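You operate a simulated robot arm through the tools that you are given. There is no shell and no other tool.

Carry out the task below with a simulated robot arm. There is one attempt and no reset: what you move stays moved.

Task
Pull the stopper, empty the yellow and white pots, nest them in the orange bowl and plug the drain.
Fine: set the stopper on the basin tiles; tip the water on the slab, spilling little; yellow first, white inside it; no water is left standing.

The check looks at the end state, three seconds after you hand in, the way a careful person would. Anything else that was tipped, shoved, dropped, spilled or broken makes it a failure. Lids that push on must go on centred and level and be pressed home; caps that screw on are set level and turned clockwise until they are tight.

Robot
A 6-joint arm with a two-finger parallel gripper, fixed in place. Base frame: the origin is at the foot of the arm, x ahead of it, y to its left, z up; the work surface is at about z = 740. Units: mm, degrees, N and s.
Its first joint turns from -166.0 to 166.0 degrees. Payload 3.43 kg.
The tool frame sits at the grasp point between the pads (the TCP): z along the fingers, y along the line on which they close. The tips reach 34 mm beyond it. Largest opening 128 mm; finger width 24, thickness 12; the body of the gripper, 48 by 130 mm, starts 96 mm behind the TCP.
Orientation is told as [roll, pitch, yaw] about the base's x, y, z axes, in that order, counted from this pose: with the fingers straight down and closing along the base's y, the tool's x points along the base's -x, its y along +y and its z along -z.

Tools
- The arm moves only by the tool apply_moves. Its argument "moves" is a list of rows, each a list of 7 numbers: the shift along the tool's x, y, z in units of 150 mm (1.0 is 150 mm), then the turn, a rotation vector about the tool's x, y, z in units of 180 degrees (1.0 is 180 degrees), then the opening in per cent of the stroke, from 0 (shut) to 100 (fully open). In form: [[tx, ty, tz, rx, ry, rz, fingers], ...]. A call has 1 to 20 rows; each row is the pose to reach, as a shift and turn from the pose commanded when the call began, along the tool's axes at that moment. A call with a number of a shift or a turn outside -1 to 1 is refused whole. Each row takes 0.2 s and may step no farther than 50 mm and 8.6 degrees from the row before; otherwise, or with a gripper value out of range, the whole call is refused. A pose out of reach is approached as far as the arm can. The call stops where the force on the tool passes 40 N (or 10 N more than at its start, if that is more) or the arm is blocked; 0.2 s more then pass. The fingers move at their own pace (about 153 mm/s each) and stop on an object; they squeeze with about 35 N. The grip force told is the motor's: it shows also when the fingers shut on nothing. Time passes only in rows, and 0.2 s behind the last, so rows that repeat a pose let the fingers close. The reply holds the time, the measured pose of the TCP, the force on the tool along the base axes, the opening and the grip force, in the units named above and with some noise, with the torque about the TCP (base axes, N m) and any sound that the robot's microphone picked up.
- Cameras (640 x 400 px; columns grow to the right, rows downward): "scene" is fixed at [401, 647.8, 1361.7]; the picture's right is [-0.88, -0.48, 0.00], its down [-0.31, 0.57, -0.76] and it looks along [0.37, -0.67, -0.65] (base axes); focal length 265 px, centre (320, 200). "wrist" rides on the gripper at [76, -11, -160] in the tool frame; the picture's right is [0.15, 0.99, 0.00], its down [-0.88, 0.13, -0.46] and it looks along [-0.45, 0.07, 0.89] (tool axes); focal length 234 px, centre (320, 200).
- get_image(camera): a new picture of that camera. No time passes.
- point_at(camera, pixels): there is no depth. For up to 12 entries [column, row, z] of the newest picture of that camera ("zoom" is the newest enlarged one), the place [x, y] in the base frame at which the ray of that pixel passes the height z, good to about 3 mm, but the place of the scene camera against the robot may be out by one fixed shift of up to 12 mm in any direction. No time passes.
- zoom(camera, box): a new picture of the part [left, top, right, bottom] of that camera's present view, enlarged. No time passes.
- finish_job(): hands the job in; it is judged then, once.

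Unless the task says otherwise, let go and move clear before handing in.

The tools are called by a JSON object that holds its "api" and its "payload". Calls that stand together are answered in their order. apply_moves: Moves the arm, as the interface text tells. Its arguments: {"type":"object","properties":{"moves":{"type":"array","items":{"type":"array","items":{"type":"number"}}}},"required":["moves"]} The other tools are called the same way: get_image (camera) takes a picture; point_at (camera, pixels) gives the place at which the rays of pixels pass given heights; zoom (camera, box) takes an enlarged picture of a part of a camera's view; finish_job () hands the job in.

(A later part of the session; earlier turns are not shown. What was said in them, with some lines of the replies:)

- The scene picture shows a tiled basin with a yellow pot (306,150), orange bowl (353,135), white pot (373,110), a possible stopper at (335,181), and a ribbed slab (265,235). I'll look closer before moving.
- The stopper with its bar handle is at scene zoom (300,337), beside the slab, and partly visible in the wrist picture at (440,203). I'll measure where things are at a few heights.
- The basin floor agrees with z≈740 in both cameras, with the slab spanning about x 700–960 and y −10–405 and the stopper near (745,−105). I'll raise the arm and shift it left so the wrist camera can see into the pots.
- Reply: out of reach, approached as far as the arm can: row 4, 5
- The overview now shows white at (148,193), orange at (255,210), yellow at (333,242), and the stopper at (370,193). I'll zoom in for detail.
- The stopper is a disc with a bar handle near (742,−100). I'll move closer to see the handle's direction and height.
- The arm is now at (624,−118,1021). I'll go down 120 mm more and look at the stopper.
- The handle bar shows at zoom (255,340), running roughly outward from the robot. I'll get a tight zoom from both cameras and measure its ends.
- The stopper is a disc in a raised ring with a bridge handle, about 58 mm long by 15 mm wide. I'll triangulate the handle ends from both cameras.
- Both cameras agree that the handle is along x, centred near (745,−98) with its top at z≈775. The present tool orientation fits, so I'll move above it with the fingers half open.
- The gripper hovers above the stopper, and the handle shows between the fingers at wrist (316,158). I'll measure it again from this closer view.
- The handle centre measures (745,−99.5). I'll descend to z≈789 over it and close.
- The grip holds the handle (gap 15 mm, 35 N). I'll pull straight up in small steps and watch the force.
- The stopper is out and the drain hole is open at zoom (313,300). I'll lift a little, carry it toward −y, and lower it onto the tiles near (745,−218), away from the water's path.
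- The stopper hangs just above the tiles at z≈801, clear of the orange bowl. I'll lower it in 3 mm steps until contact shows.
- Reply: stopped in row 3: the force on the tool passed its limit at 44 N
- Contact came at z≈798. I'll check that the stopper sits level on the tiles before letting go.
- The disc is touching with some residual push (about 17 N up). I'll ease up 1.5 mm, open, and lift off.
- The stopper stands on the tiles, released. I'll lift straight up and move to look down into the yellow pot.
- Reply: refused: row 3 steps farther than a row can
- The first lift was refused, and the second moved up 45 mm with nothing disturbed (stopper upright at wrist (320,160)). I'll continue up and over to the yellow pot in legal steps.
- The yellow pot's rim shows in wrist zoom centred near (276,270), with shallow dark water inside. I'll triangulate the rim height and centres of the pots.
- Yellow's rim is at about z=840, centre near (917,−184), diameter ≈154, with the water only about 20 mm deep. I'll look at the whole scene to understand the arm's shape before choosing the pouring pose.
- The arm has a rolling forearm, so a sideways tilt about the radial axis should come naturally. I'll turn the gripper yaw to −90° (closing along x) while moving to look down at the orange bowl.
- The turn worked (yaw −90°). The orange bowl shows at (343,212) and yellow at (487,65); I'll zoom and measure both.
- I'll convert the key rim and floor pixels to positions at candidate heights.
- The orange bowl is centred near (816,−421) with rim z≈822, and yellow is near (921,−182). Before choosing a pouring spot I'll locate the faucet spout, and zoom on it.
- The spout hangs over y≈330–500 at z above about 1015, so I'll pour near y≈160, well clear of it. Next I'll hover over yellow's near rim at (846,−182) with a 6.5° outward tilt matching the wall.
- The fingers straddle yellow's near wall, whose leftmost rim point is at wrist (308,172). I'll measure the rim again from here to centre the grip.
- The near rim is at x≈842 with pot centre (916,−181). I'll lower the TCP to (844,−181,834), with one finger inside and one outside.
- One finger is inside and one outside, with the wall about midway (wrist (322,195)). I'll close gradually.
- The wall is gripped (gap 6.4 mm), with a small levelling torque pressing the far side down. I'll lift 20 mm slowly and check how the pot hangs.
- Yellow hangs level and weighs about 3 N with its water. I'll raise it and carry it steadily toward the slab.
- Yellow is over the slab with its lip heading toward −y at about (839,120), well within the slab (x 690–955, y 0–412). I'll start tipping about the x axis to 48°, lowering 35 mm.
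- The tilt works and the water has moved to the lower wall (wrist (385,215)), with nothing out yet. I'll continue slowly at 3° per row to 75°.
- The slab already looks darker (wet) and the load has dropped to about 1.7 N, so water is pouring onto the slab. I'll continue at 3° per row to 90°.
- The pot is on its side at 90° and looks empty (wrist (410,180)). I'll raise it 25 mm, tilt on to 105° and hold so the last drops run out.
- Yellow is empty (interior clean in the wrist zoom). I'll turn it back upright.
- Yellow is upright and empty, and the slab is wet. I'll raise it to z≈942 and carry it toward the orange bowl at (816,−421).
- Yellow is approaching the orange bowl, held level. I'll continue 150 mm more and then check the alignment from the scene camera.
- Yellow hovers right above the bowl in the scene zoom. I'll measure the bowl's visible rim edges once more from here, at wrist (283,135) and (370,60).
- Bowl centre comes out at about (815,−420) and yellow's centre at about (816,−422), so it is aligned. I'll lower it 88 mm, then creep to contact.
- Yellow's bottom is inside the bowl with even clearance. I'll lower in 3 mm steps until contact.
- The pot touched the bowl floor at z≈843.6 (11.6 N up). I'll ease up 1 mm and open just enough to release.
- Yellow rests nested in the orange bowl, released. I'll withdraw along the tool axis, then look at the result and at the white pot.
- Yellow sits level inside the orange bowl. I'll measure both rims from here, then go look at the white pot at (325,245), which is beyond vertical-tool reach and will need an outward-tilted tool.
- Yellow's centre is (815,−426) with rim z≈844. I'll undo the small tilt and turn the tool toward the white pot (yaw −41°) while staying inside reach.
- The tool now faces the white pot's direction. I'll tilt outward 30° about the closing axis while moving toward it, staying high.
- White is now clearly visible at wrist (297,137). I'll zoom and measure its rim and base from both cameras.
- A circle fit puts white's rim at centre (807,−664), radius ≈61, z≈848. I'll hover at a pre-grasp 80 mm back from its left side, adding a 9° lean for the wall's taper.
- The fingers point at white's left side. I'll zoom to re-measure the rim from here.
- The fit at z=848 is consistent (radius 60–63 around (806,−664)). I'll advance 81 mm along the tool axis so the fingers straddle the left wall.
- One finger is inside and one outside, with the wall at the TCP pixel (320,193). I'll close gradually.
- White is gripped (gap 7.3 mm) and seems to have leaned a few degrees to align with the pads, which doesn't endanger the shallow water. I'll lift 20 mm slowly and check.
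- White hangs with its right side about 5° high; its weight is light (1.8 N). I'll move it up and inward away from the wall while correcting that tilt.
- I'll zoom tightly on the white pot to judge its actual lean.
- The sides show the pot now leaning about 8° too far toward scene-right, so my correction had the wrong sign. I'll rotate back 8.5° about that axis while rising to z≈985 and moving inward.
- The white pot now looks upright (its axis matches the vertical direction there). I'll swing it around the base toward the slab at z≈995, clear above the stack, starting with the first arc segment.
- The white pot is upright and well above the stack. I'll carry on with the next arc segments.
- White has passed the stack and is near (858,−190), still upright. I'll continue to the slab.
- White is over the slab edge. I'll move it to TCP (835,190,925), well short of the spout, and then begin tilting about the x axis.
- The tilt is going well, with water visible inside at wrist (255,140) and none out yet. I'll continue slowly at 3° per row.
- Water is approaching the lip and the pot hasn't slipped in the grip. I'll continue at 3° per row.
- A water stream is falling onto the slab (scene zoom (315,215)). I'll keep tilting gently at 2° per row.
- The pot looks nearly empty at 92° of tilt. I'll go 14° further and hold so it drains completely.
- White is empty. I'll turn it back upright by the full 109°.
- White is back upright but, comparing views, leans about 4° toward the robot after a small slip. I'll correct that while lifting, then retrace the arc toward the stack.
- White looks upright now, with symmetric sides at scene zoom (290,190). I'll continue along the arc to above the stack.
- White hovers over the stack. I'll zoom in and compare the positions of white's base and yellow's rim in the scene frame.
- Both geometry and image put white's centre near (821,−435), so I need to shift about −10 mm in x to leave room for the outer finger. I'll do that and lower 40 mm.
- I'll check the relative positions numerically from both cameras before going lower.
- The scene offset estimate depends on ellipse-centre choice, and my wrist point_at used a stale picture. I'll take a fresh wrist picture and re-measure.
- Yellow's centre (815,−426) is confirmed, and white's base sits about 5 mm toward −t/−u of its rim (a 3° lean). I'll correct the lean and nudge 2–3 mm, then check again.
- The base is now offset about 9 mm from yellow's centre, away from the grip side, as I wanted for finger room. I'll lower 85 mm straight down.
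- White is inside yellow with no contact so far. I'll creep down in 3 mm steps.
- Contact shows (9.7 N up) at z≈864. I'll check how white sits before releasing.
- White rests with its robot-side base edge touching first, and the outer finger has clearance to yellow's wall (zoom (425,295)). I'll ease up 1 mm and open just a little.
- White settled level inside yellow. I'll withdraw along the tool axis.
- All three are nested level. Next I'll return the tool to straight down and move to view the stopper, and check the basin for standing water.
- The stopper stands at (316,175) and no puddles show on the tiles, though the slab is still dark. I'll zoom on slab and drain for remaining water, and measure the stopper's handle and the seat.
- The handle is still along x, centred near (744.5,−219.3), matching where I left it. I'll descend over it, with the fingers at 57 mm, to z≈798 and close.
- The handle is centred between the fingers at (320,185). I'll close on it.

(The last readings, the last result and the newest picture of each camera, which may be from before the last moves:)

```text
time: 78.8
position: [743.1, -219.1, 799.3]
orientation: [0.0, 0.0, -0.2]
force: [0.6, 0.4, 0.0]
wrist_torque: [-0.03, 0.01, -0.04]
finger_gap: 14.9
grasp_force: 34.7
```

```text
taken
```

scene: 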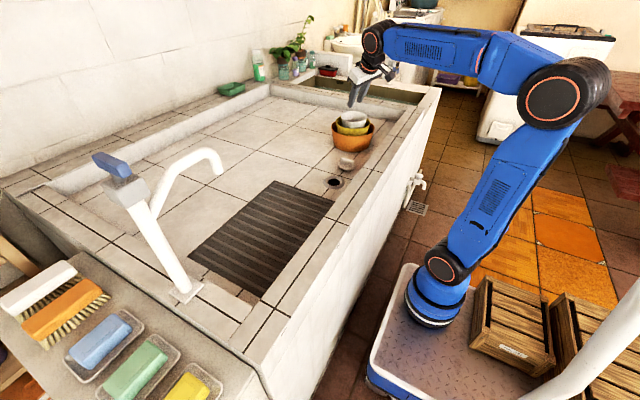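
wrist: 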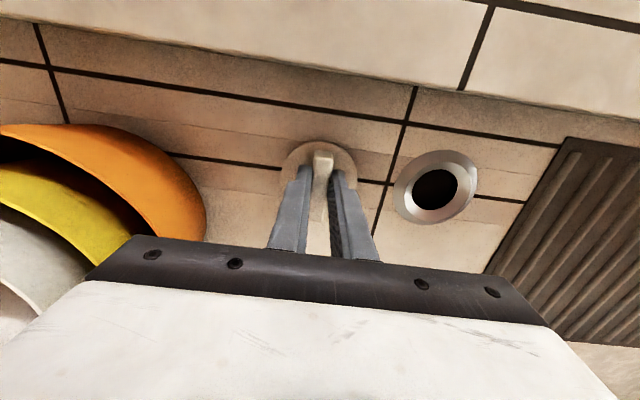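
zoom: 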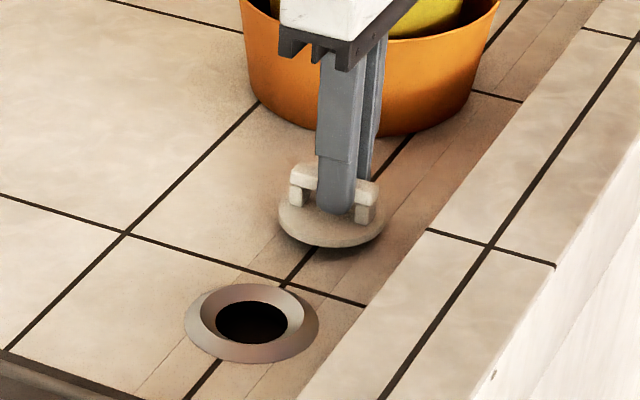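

The stopper is gripped (gap 14.9 mm). I'll lift it 30 mm, carry it over the drain at (745,−99), and pause there to let any water finish draining.

{"api": "apply_moves", "payload": {"moves": [[0, 0, -0.1, 0, 0, 0, 0], [0, 0, -0.22, 0, 0, 0, 0], [0, 0.2, -0.25, 0, 0, 0, 0], [0, 0.4, -0.25, 0, 0, 0, 0], [0, 0.6, -0.25, 0, 0, 0, 0], [-0.005, 0.8, -0.25, 0, 0, 0, 0], [-0.005, 0.8, -0.25, 0, 0, 0, 0], [-0.005, 0.8, -0.25, 0, 0, 0, 0], [-0.005, 0.8, -0.25, 0, 0, 0, 0], [-0.005, 0.8, -0.25, 0, 0, 0, 0], [-0.005, 0.8, -0.25, 0, 0, 0, 0], [-0.005, 0.8, -0.25, 0, 0, 0, 0], [-0.005, 0.8, -0.25, 0, 0, 0, 0], [-0.005, 0.8, -0.25, 0, 0, 0, 0], [-0.005, 0.8, -0.25, 0, 0, 0, 0]]}}

{"api": "get_image", "payload": {"camera": "wrist"}}

{"api": "zoom", "payload": {"camera": "scene", "box": [310, 130, 380, 195]}}

{"api": "zoom", "payload": {"camera": "scene", "box": [160, 150, 380, 310]}}

```text
time: 82.0
position: [747.0, -100.1, 839.3]
orientation: [0.0, 0.0, -0.2]
force: [-0.4, -0.5, 0.2]
wrist_torque: [-0.03, 0.02, 0.05]
finger_gap: 15.0
grasp_force: 35.2
```

```text
taken
```

wrist: 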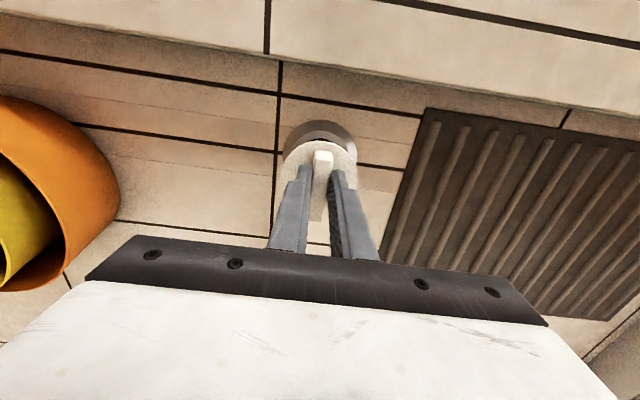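

```text
6.15 times, centred on (345, 162) of scene
```

zoom: 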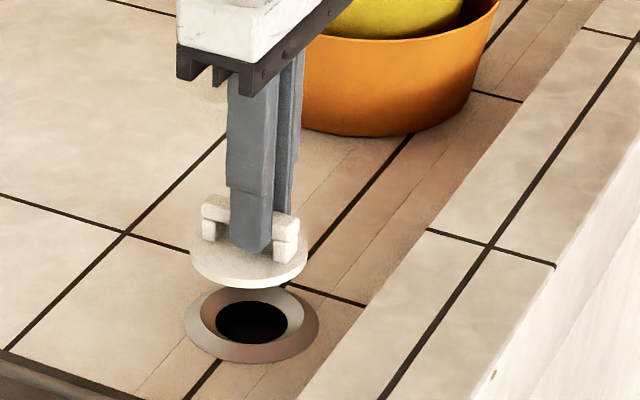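

```text
2.50 times, centred on (270, 230) of scene
```

zoom: 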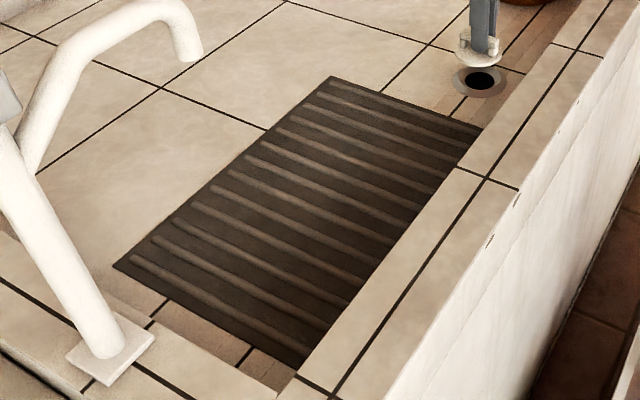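

The stopper hangs right above the seat, and no water shows on tiles or slab beyond dampness. I'll trim by about 1.5 mm and lower toward the seat.

{"api": "apply_moves", "payload": {"moves": [[0.01, 0.007, 0.1, 0, 0, 0, 0], [0.01, 0.007, 0.2, 0, 0, 0, 0], [0.01, 0.007, 0.25, 0, 0, 0, 0], [0.01, 0.007, 0.28, 0, 0, 0, 0]]}}

{"api": "get_image", "payload": {"camera": "wrist"}}

{"api": "zoom", "payload": {"camera": "scene", "box": [310, 140, 370, 195]}}

```text
time: 83.0
position: [745.7, -99.0, 796.4]
orientation: [0.1, 0.0, -0.2]
force: [-0.2, -1.0, -0.3]
wrist_torque: [0.0, -0.01, 0.01]
finger_gap: 15.0
grasp_force: 35.0
```

```text
taken
```

wrist: 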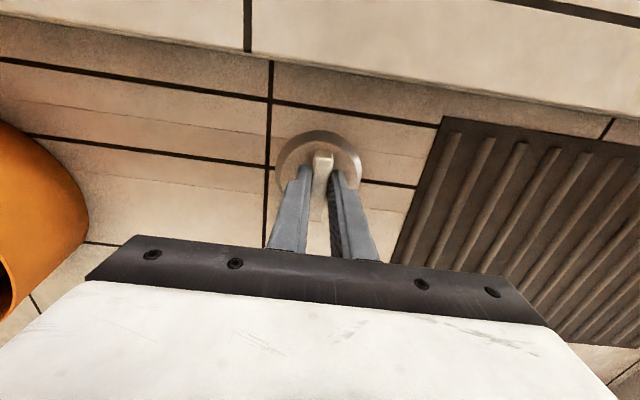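

```text
7.27 times, centred on (340, 168) of scene
```

zoom: 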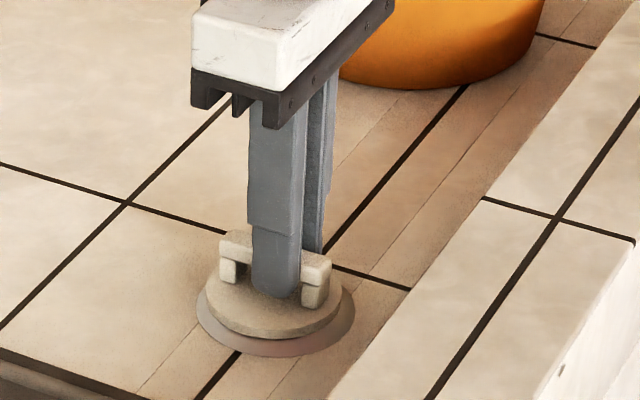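

The stopper is entering the seat concentrically. I'll lower in 1.5–2 mm steps until the force rises.

{"api": "apply_moves", "payload": {"moves": [[0, 0, 0.013, 0, 0, 0, 0], [0, 0, 0.026, 0, 0, 0, 0], [0, 0, 0.039, 0, 0, 0, 0], [0, 0, 0.05, 0, 0, 0, 0]]}}

```text
time: 84.0
position: [742.0, -101.5, 789.5]
orientation: [-0.1, -0.1, -0.1]
force: [1.3, -1.3, 31.3]
wrist_torque: [0.03, 0.53, 0.01]
finger_gap: 14.8
grasp_force: 35.0
```

The force reached 31 N at z≈789.5, near the original seated 788. I'll check whether it sits level and fully home.

{"api": "zoom", "payload": {"camera": "scene", "box": [315, 150, 355, 195]}}

{"api": "zoom", "payload": {"camera": "wrist", "box": [250, 110, 390, 220]}}

```text
8.89 times, centred on (335, 172) of scene
```

zoom: 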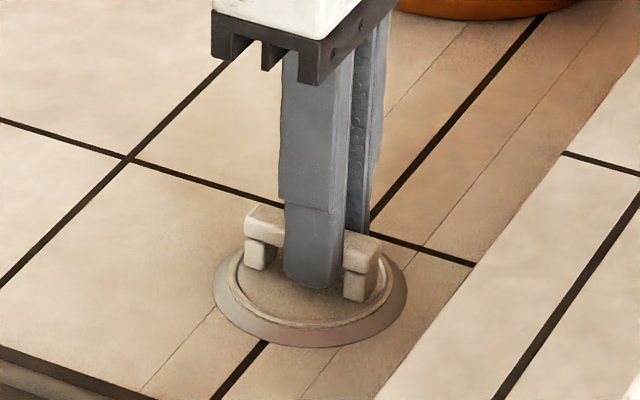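

```text
3.64 times, centred on (320, 165) of wrist
```

zoom: 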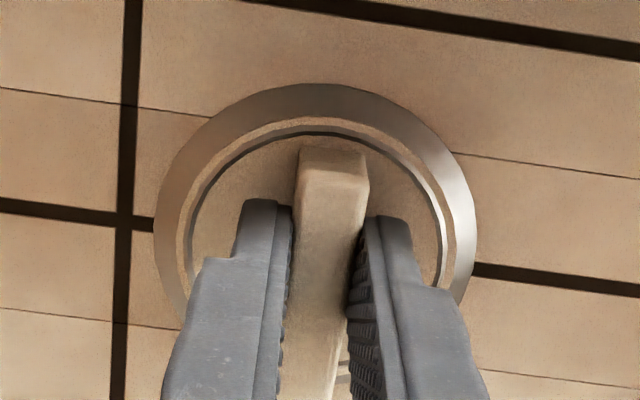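

The stopper sits in the recess as it did originally. I'll open the fingers without pulling and lift slightly to inspect it.

{"api": "apply_moves", "payload": {"moves": [[0, 0, 0, 0, 0, 0, 15], [0, 0, 0, 0, 0, 0, 25], [0, 0, 0, 0, 0, 0, 40], [0, 0, -0.15, 0, 0, 0, 45], [0, 0, -0.4, 0, 0, 0, 45]]}}

{"api": "zoom", "payload": {"camera": "scene", "box": [310, 150, 360, 195]}}

{"api": "get_image", "payload": {"camera": "wrist"}}

{"api": "zoom", "payload": {"camera": "wrist", "box": [250, 100, 390, 220]}}

```text
time: 85.2
position: [743.4, -97.5, 848.1]
orientation: [0.1, 0.2, -0.2]
force: [0.5, 1.1, -0.5]
wrist_torque: [0.01, -0.03, 0.02]
finger_gap: 57.7
grasp_force: 0.0
```

```text
8.89 times, centred on (335, 172) of scene
```

zoom: 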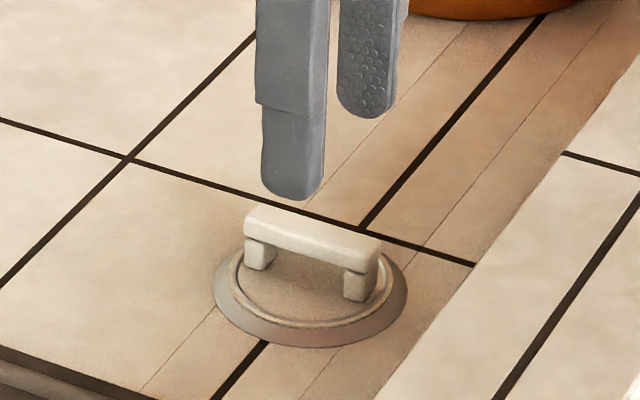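

```text
taken
```

wrist: 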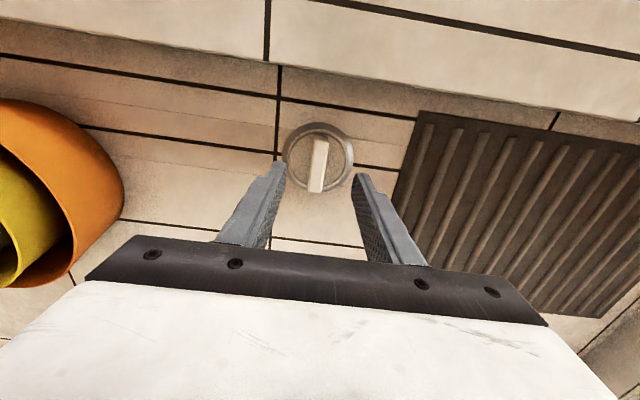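

```text
3.33 times, centred on (320, 160) of wrist
```

zoom: 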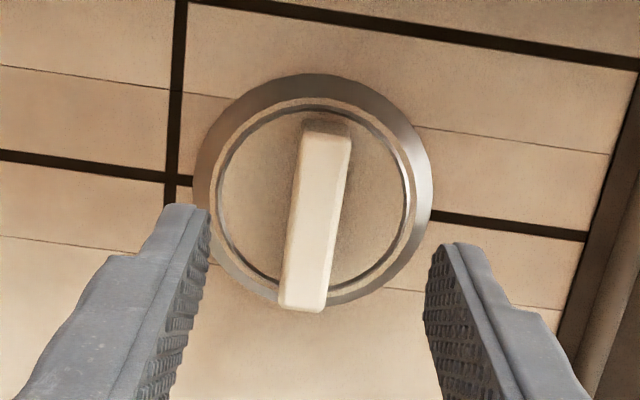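

The stopper looks seated. I'll take the same scene crop as at the start to compare heights pixel for pixel, and check the rest of the basin.

{"api": "zoom", "payload": {"camera": "scene", "box": [310, 160, 360, 195]}}

{"api": "get_image", "payload": {"camera": "scene"}}

```text
11.43 times, centred on (335, 178) of scene
```

zoom: 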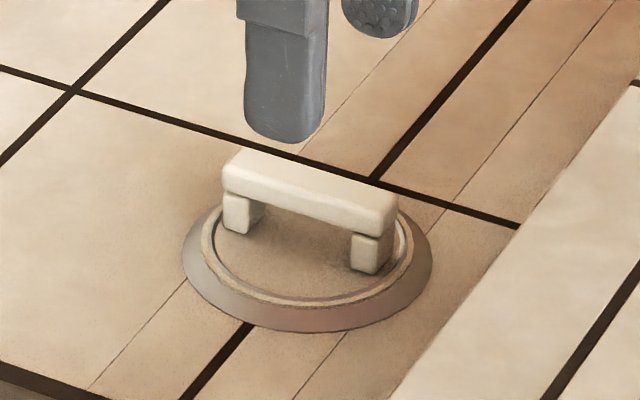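

```text
taken
```

scene: 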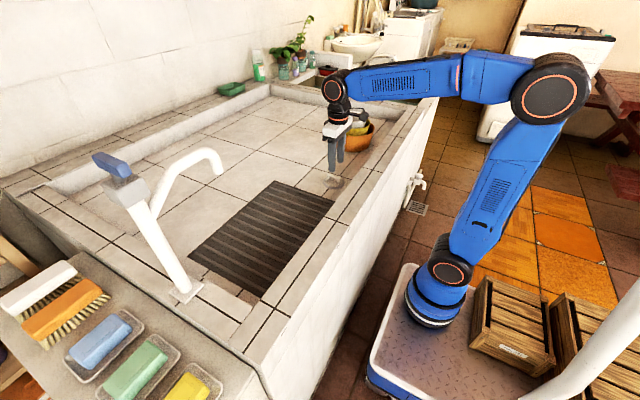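

The crop matches the starting one exactly, so the stopper is home. I'll move up and clear, and take a last look at the nested pots.

{"api": "apply_moves", "payload": {"moves": [[0, 0, -0.3, 0, 0, 0, 45], [0.05, 0, -0.6, 0, 0, 0, 45], [0.1, -0.05, -0.8, 0, 0, 0, 60], [0.15, -0.3, -0.8, 0, 0, 0, 80], [0.2, -0.6, -0.8, 0, 0, 0, 100], [0.2, -0.9, -0.8, 0, 0, 0, 100]]}}

{"api": "apply_moves", "payload": {"moves": [[0, -0.3, 0, 0, 0, 0, 100], [0, -0.6, 0, 0, 0, 0, 100], [0, -0.9, 0, 0, 0, 0, 100], [0, -1.0, 0, 0, 0, 0, 100]]}}

{"api": "get_image", "payload": {"camera": "wrist"}}

{"api": "zoom", "payload": {"camera": "wrist", "box": [230, 100, 430, 260]}}

{"api": "zoom", "payload": {"camera": "scene", "box": [170, 110, 390, 310]}}

```text
time: 86.6
position: [714.5, -236.6, 967.6]
orientation: [0.0, 0.0, -0.1]
force: [0.0, 0.3, -0.2]
wrist_torque: [0.03, -0.02, 0.0]
finger_gap: 127.8
grasp_force: 0.0
```

```text
time: 87.6
position: [712.2, -386.6, 967.6]
orientation: [0.0, 0.0, -0.1]
force: [0.0, 0.7, 0.3]
wrist_torque: [0.0, -0.02, 0.02]
finger_gap: 127.9
grasp_force: 0.1
```

```text
taken
```

wrist: 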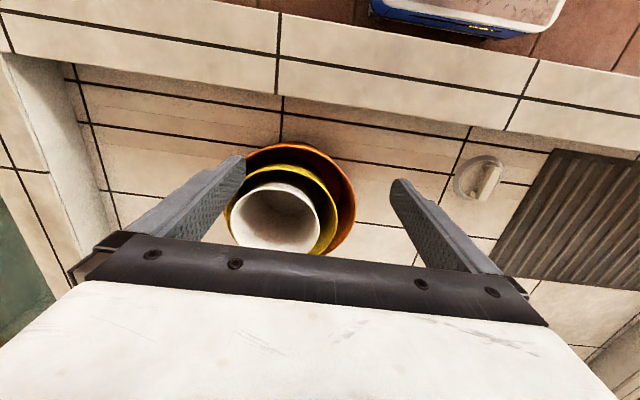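

```text
2.50 times, centred on (330, 180) of wrist
```

zoom: 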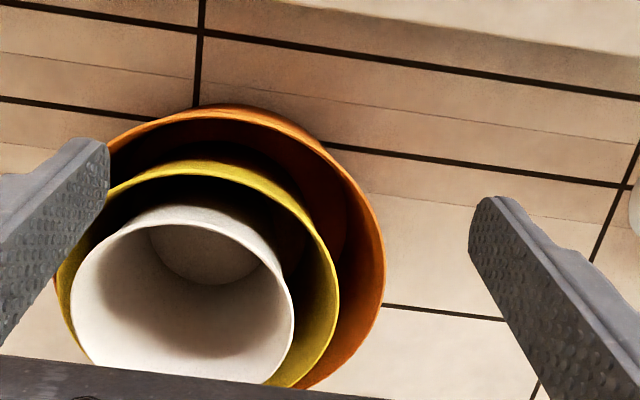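

```text
2.00 times, centred on (280, 210) of scene
```

zoom: 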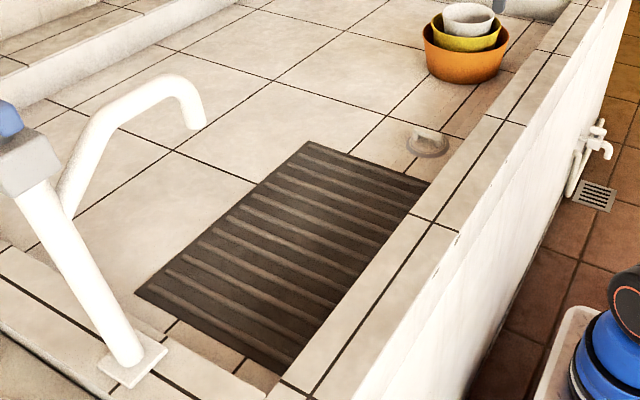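

White is empty and the three are nested; the stopper is seated and there's no standing water on slab or tiles. I'll back the arm clear of the basin and then hand in.

{"api": "apply_moves", "payload": {"moves": [[0.2, 0.1, -0.1, 0, 0, 0, 100], [0.4, 0.25, -0.2, 0, 0, 0, 100], [0.6, 0.4, -0.3, 0, 0, 0, 100], [0.8, 0.5, -0.4, 0, 0, 0, 100]]}}

{"api": "get_image", "payload": {"camera": "scene"}}

{"api": "zoom", "payload": {"camera": "scene", "box": [300, 70, 420, 200]}}

```text
time: 88.6
position: [595.3, -311.0, 1028.5]
orientation: [0.0, 0.2, -0.1]
force: [-0.5, -0.2, -0.5]
wrist_torque: [0.05, 0.04, 0.01]
finger_gap: 127.9
grasp_force: 0.0
```

```text
taken
```

scene: 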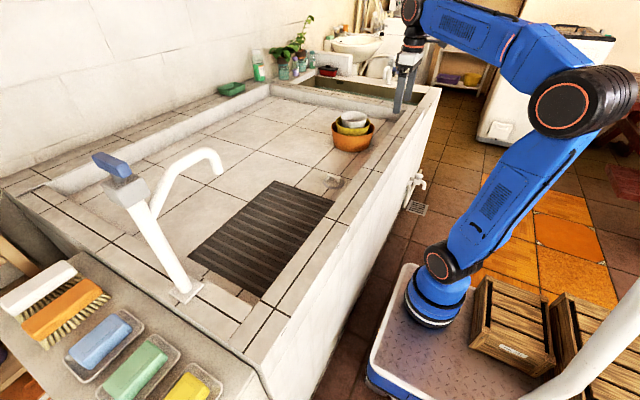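

```text
3.08 times, centred on (360, 135) of scene
```

zoom: 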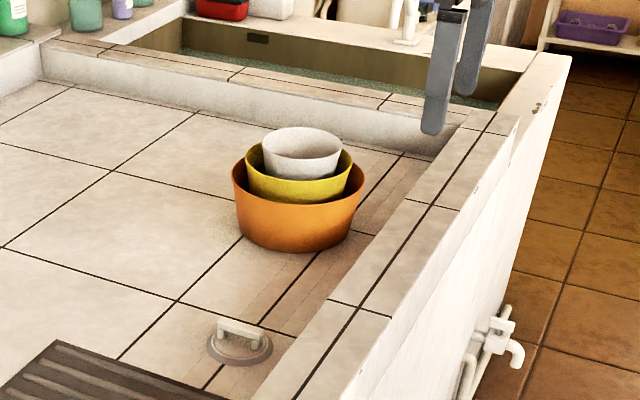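

The final views show the pots nested level (zoom (298,190)), the stopper seated in the drain (zoom (240,345)), the basin free of standing water, and the arm clear. I'm handing in the job.

{"api": "finish_job", "payload": {}}

```text
The job is handed in.
```

The job is handed in, and every step of the task is done as far as my last pictures show. I haven't seen the check's verdict.

- **Stopper:** I pulled it first and stood it on the basin tiles. At the end I pressed it back into the drain with about 31 N. A close-up from the scene camera matched the one from the start.
- **Pots:** I emptied yellow and then white onto the slab. I saw no spill outside it, and both looked empty inside afterwards.
- **Nesting:** Yellow sits level in the orange bowl with white level inside it. White is set roughly 10 mm off centre, because the outer finger needed room to let go.
- **Water:** The slab still looks dark from being wet, but I saw no standing water on it or on the tiles. I waited over 20 seconds after the last pour before plugging the drain.

The arm is clear of the basin, with the gripper open.
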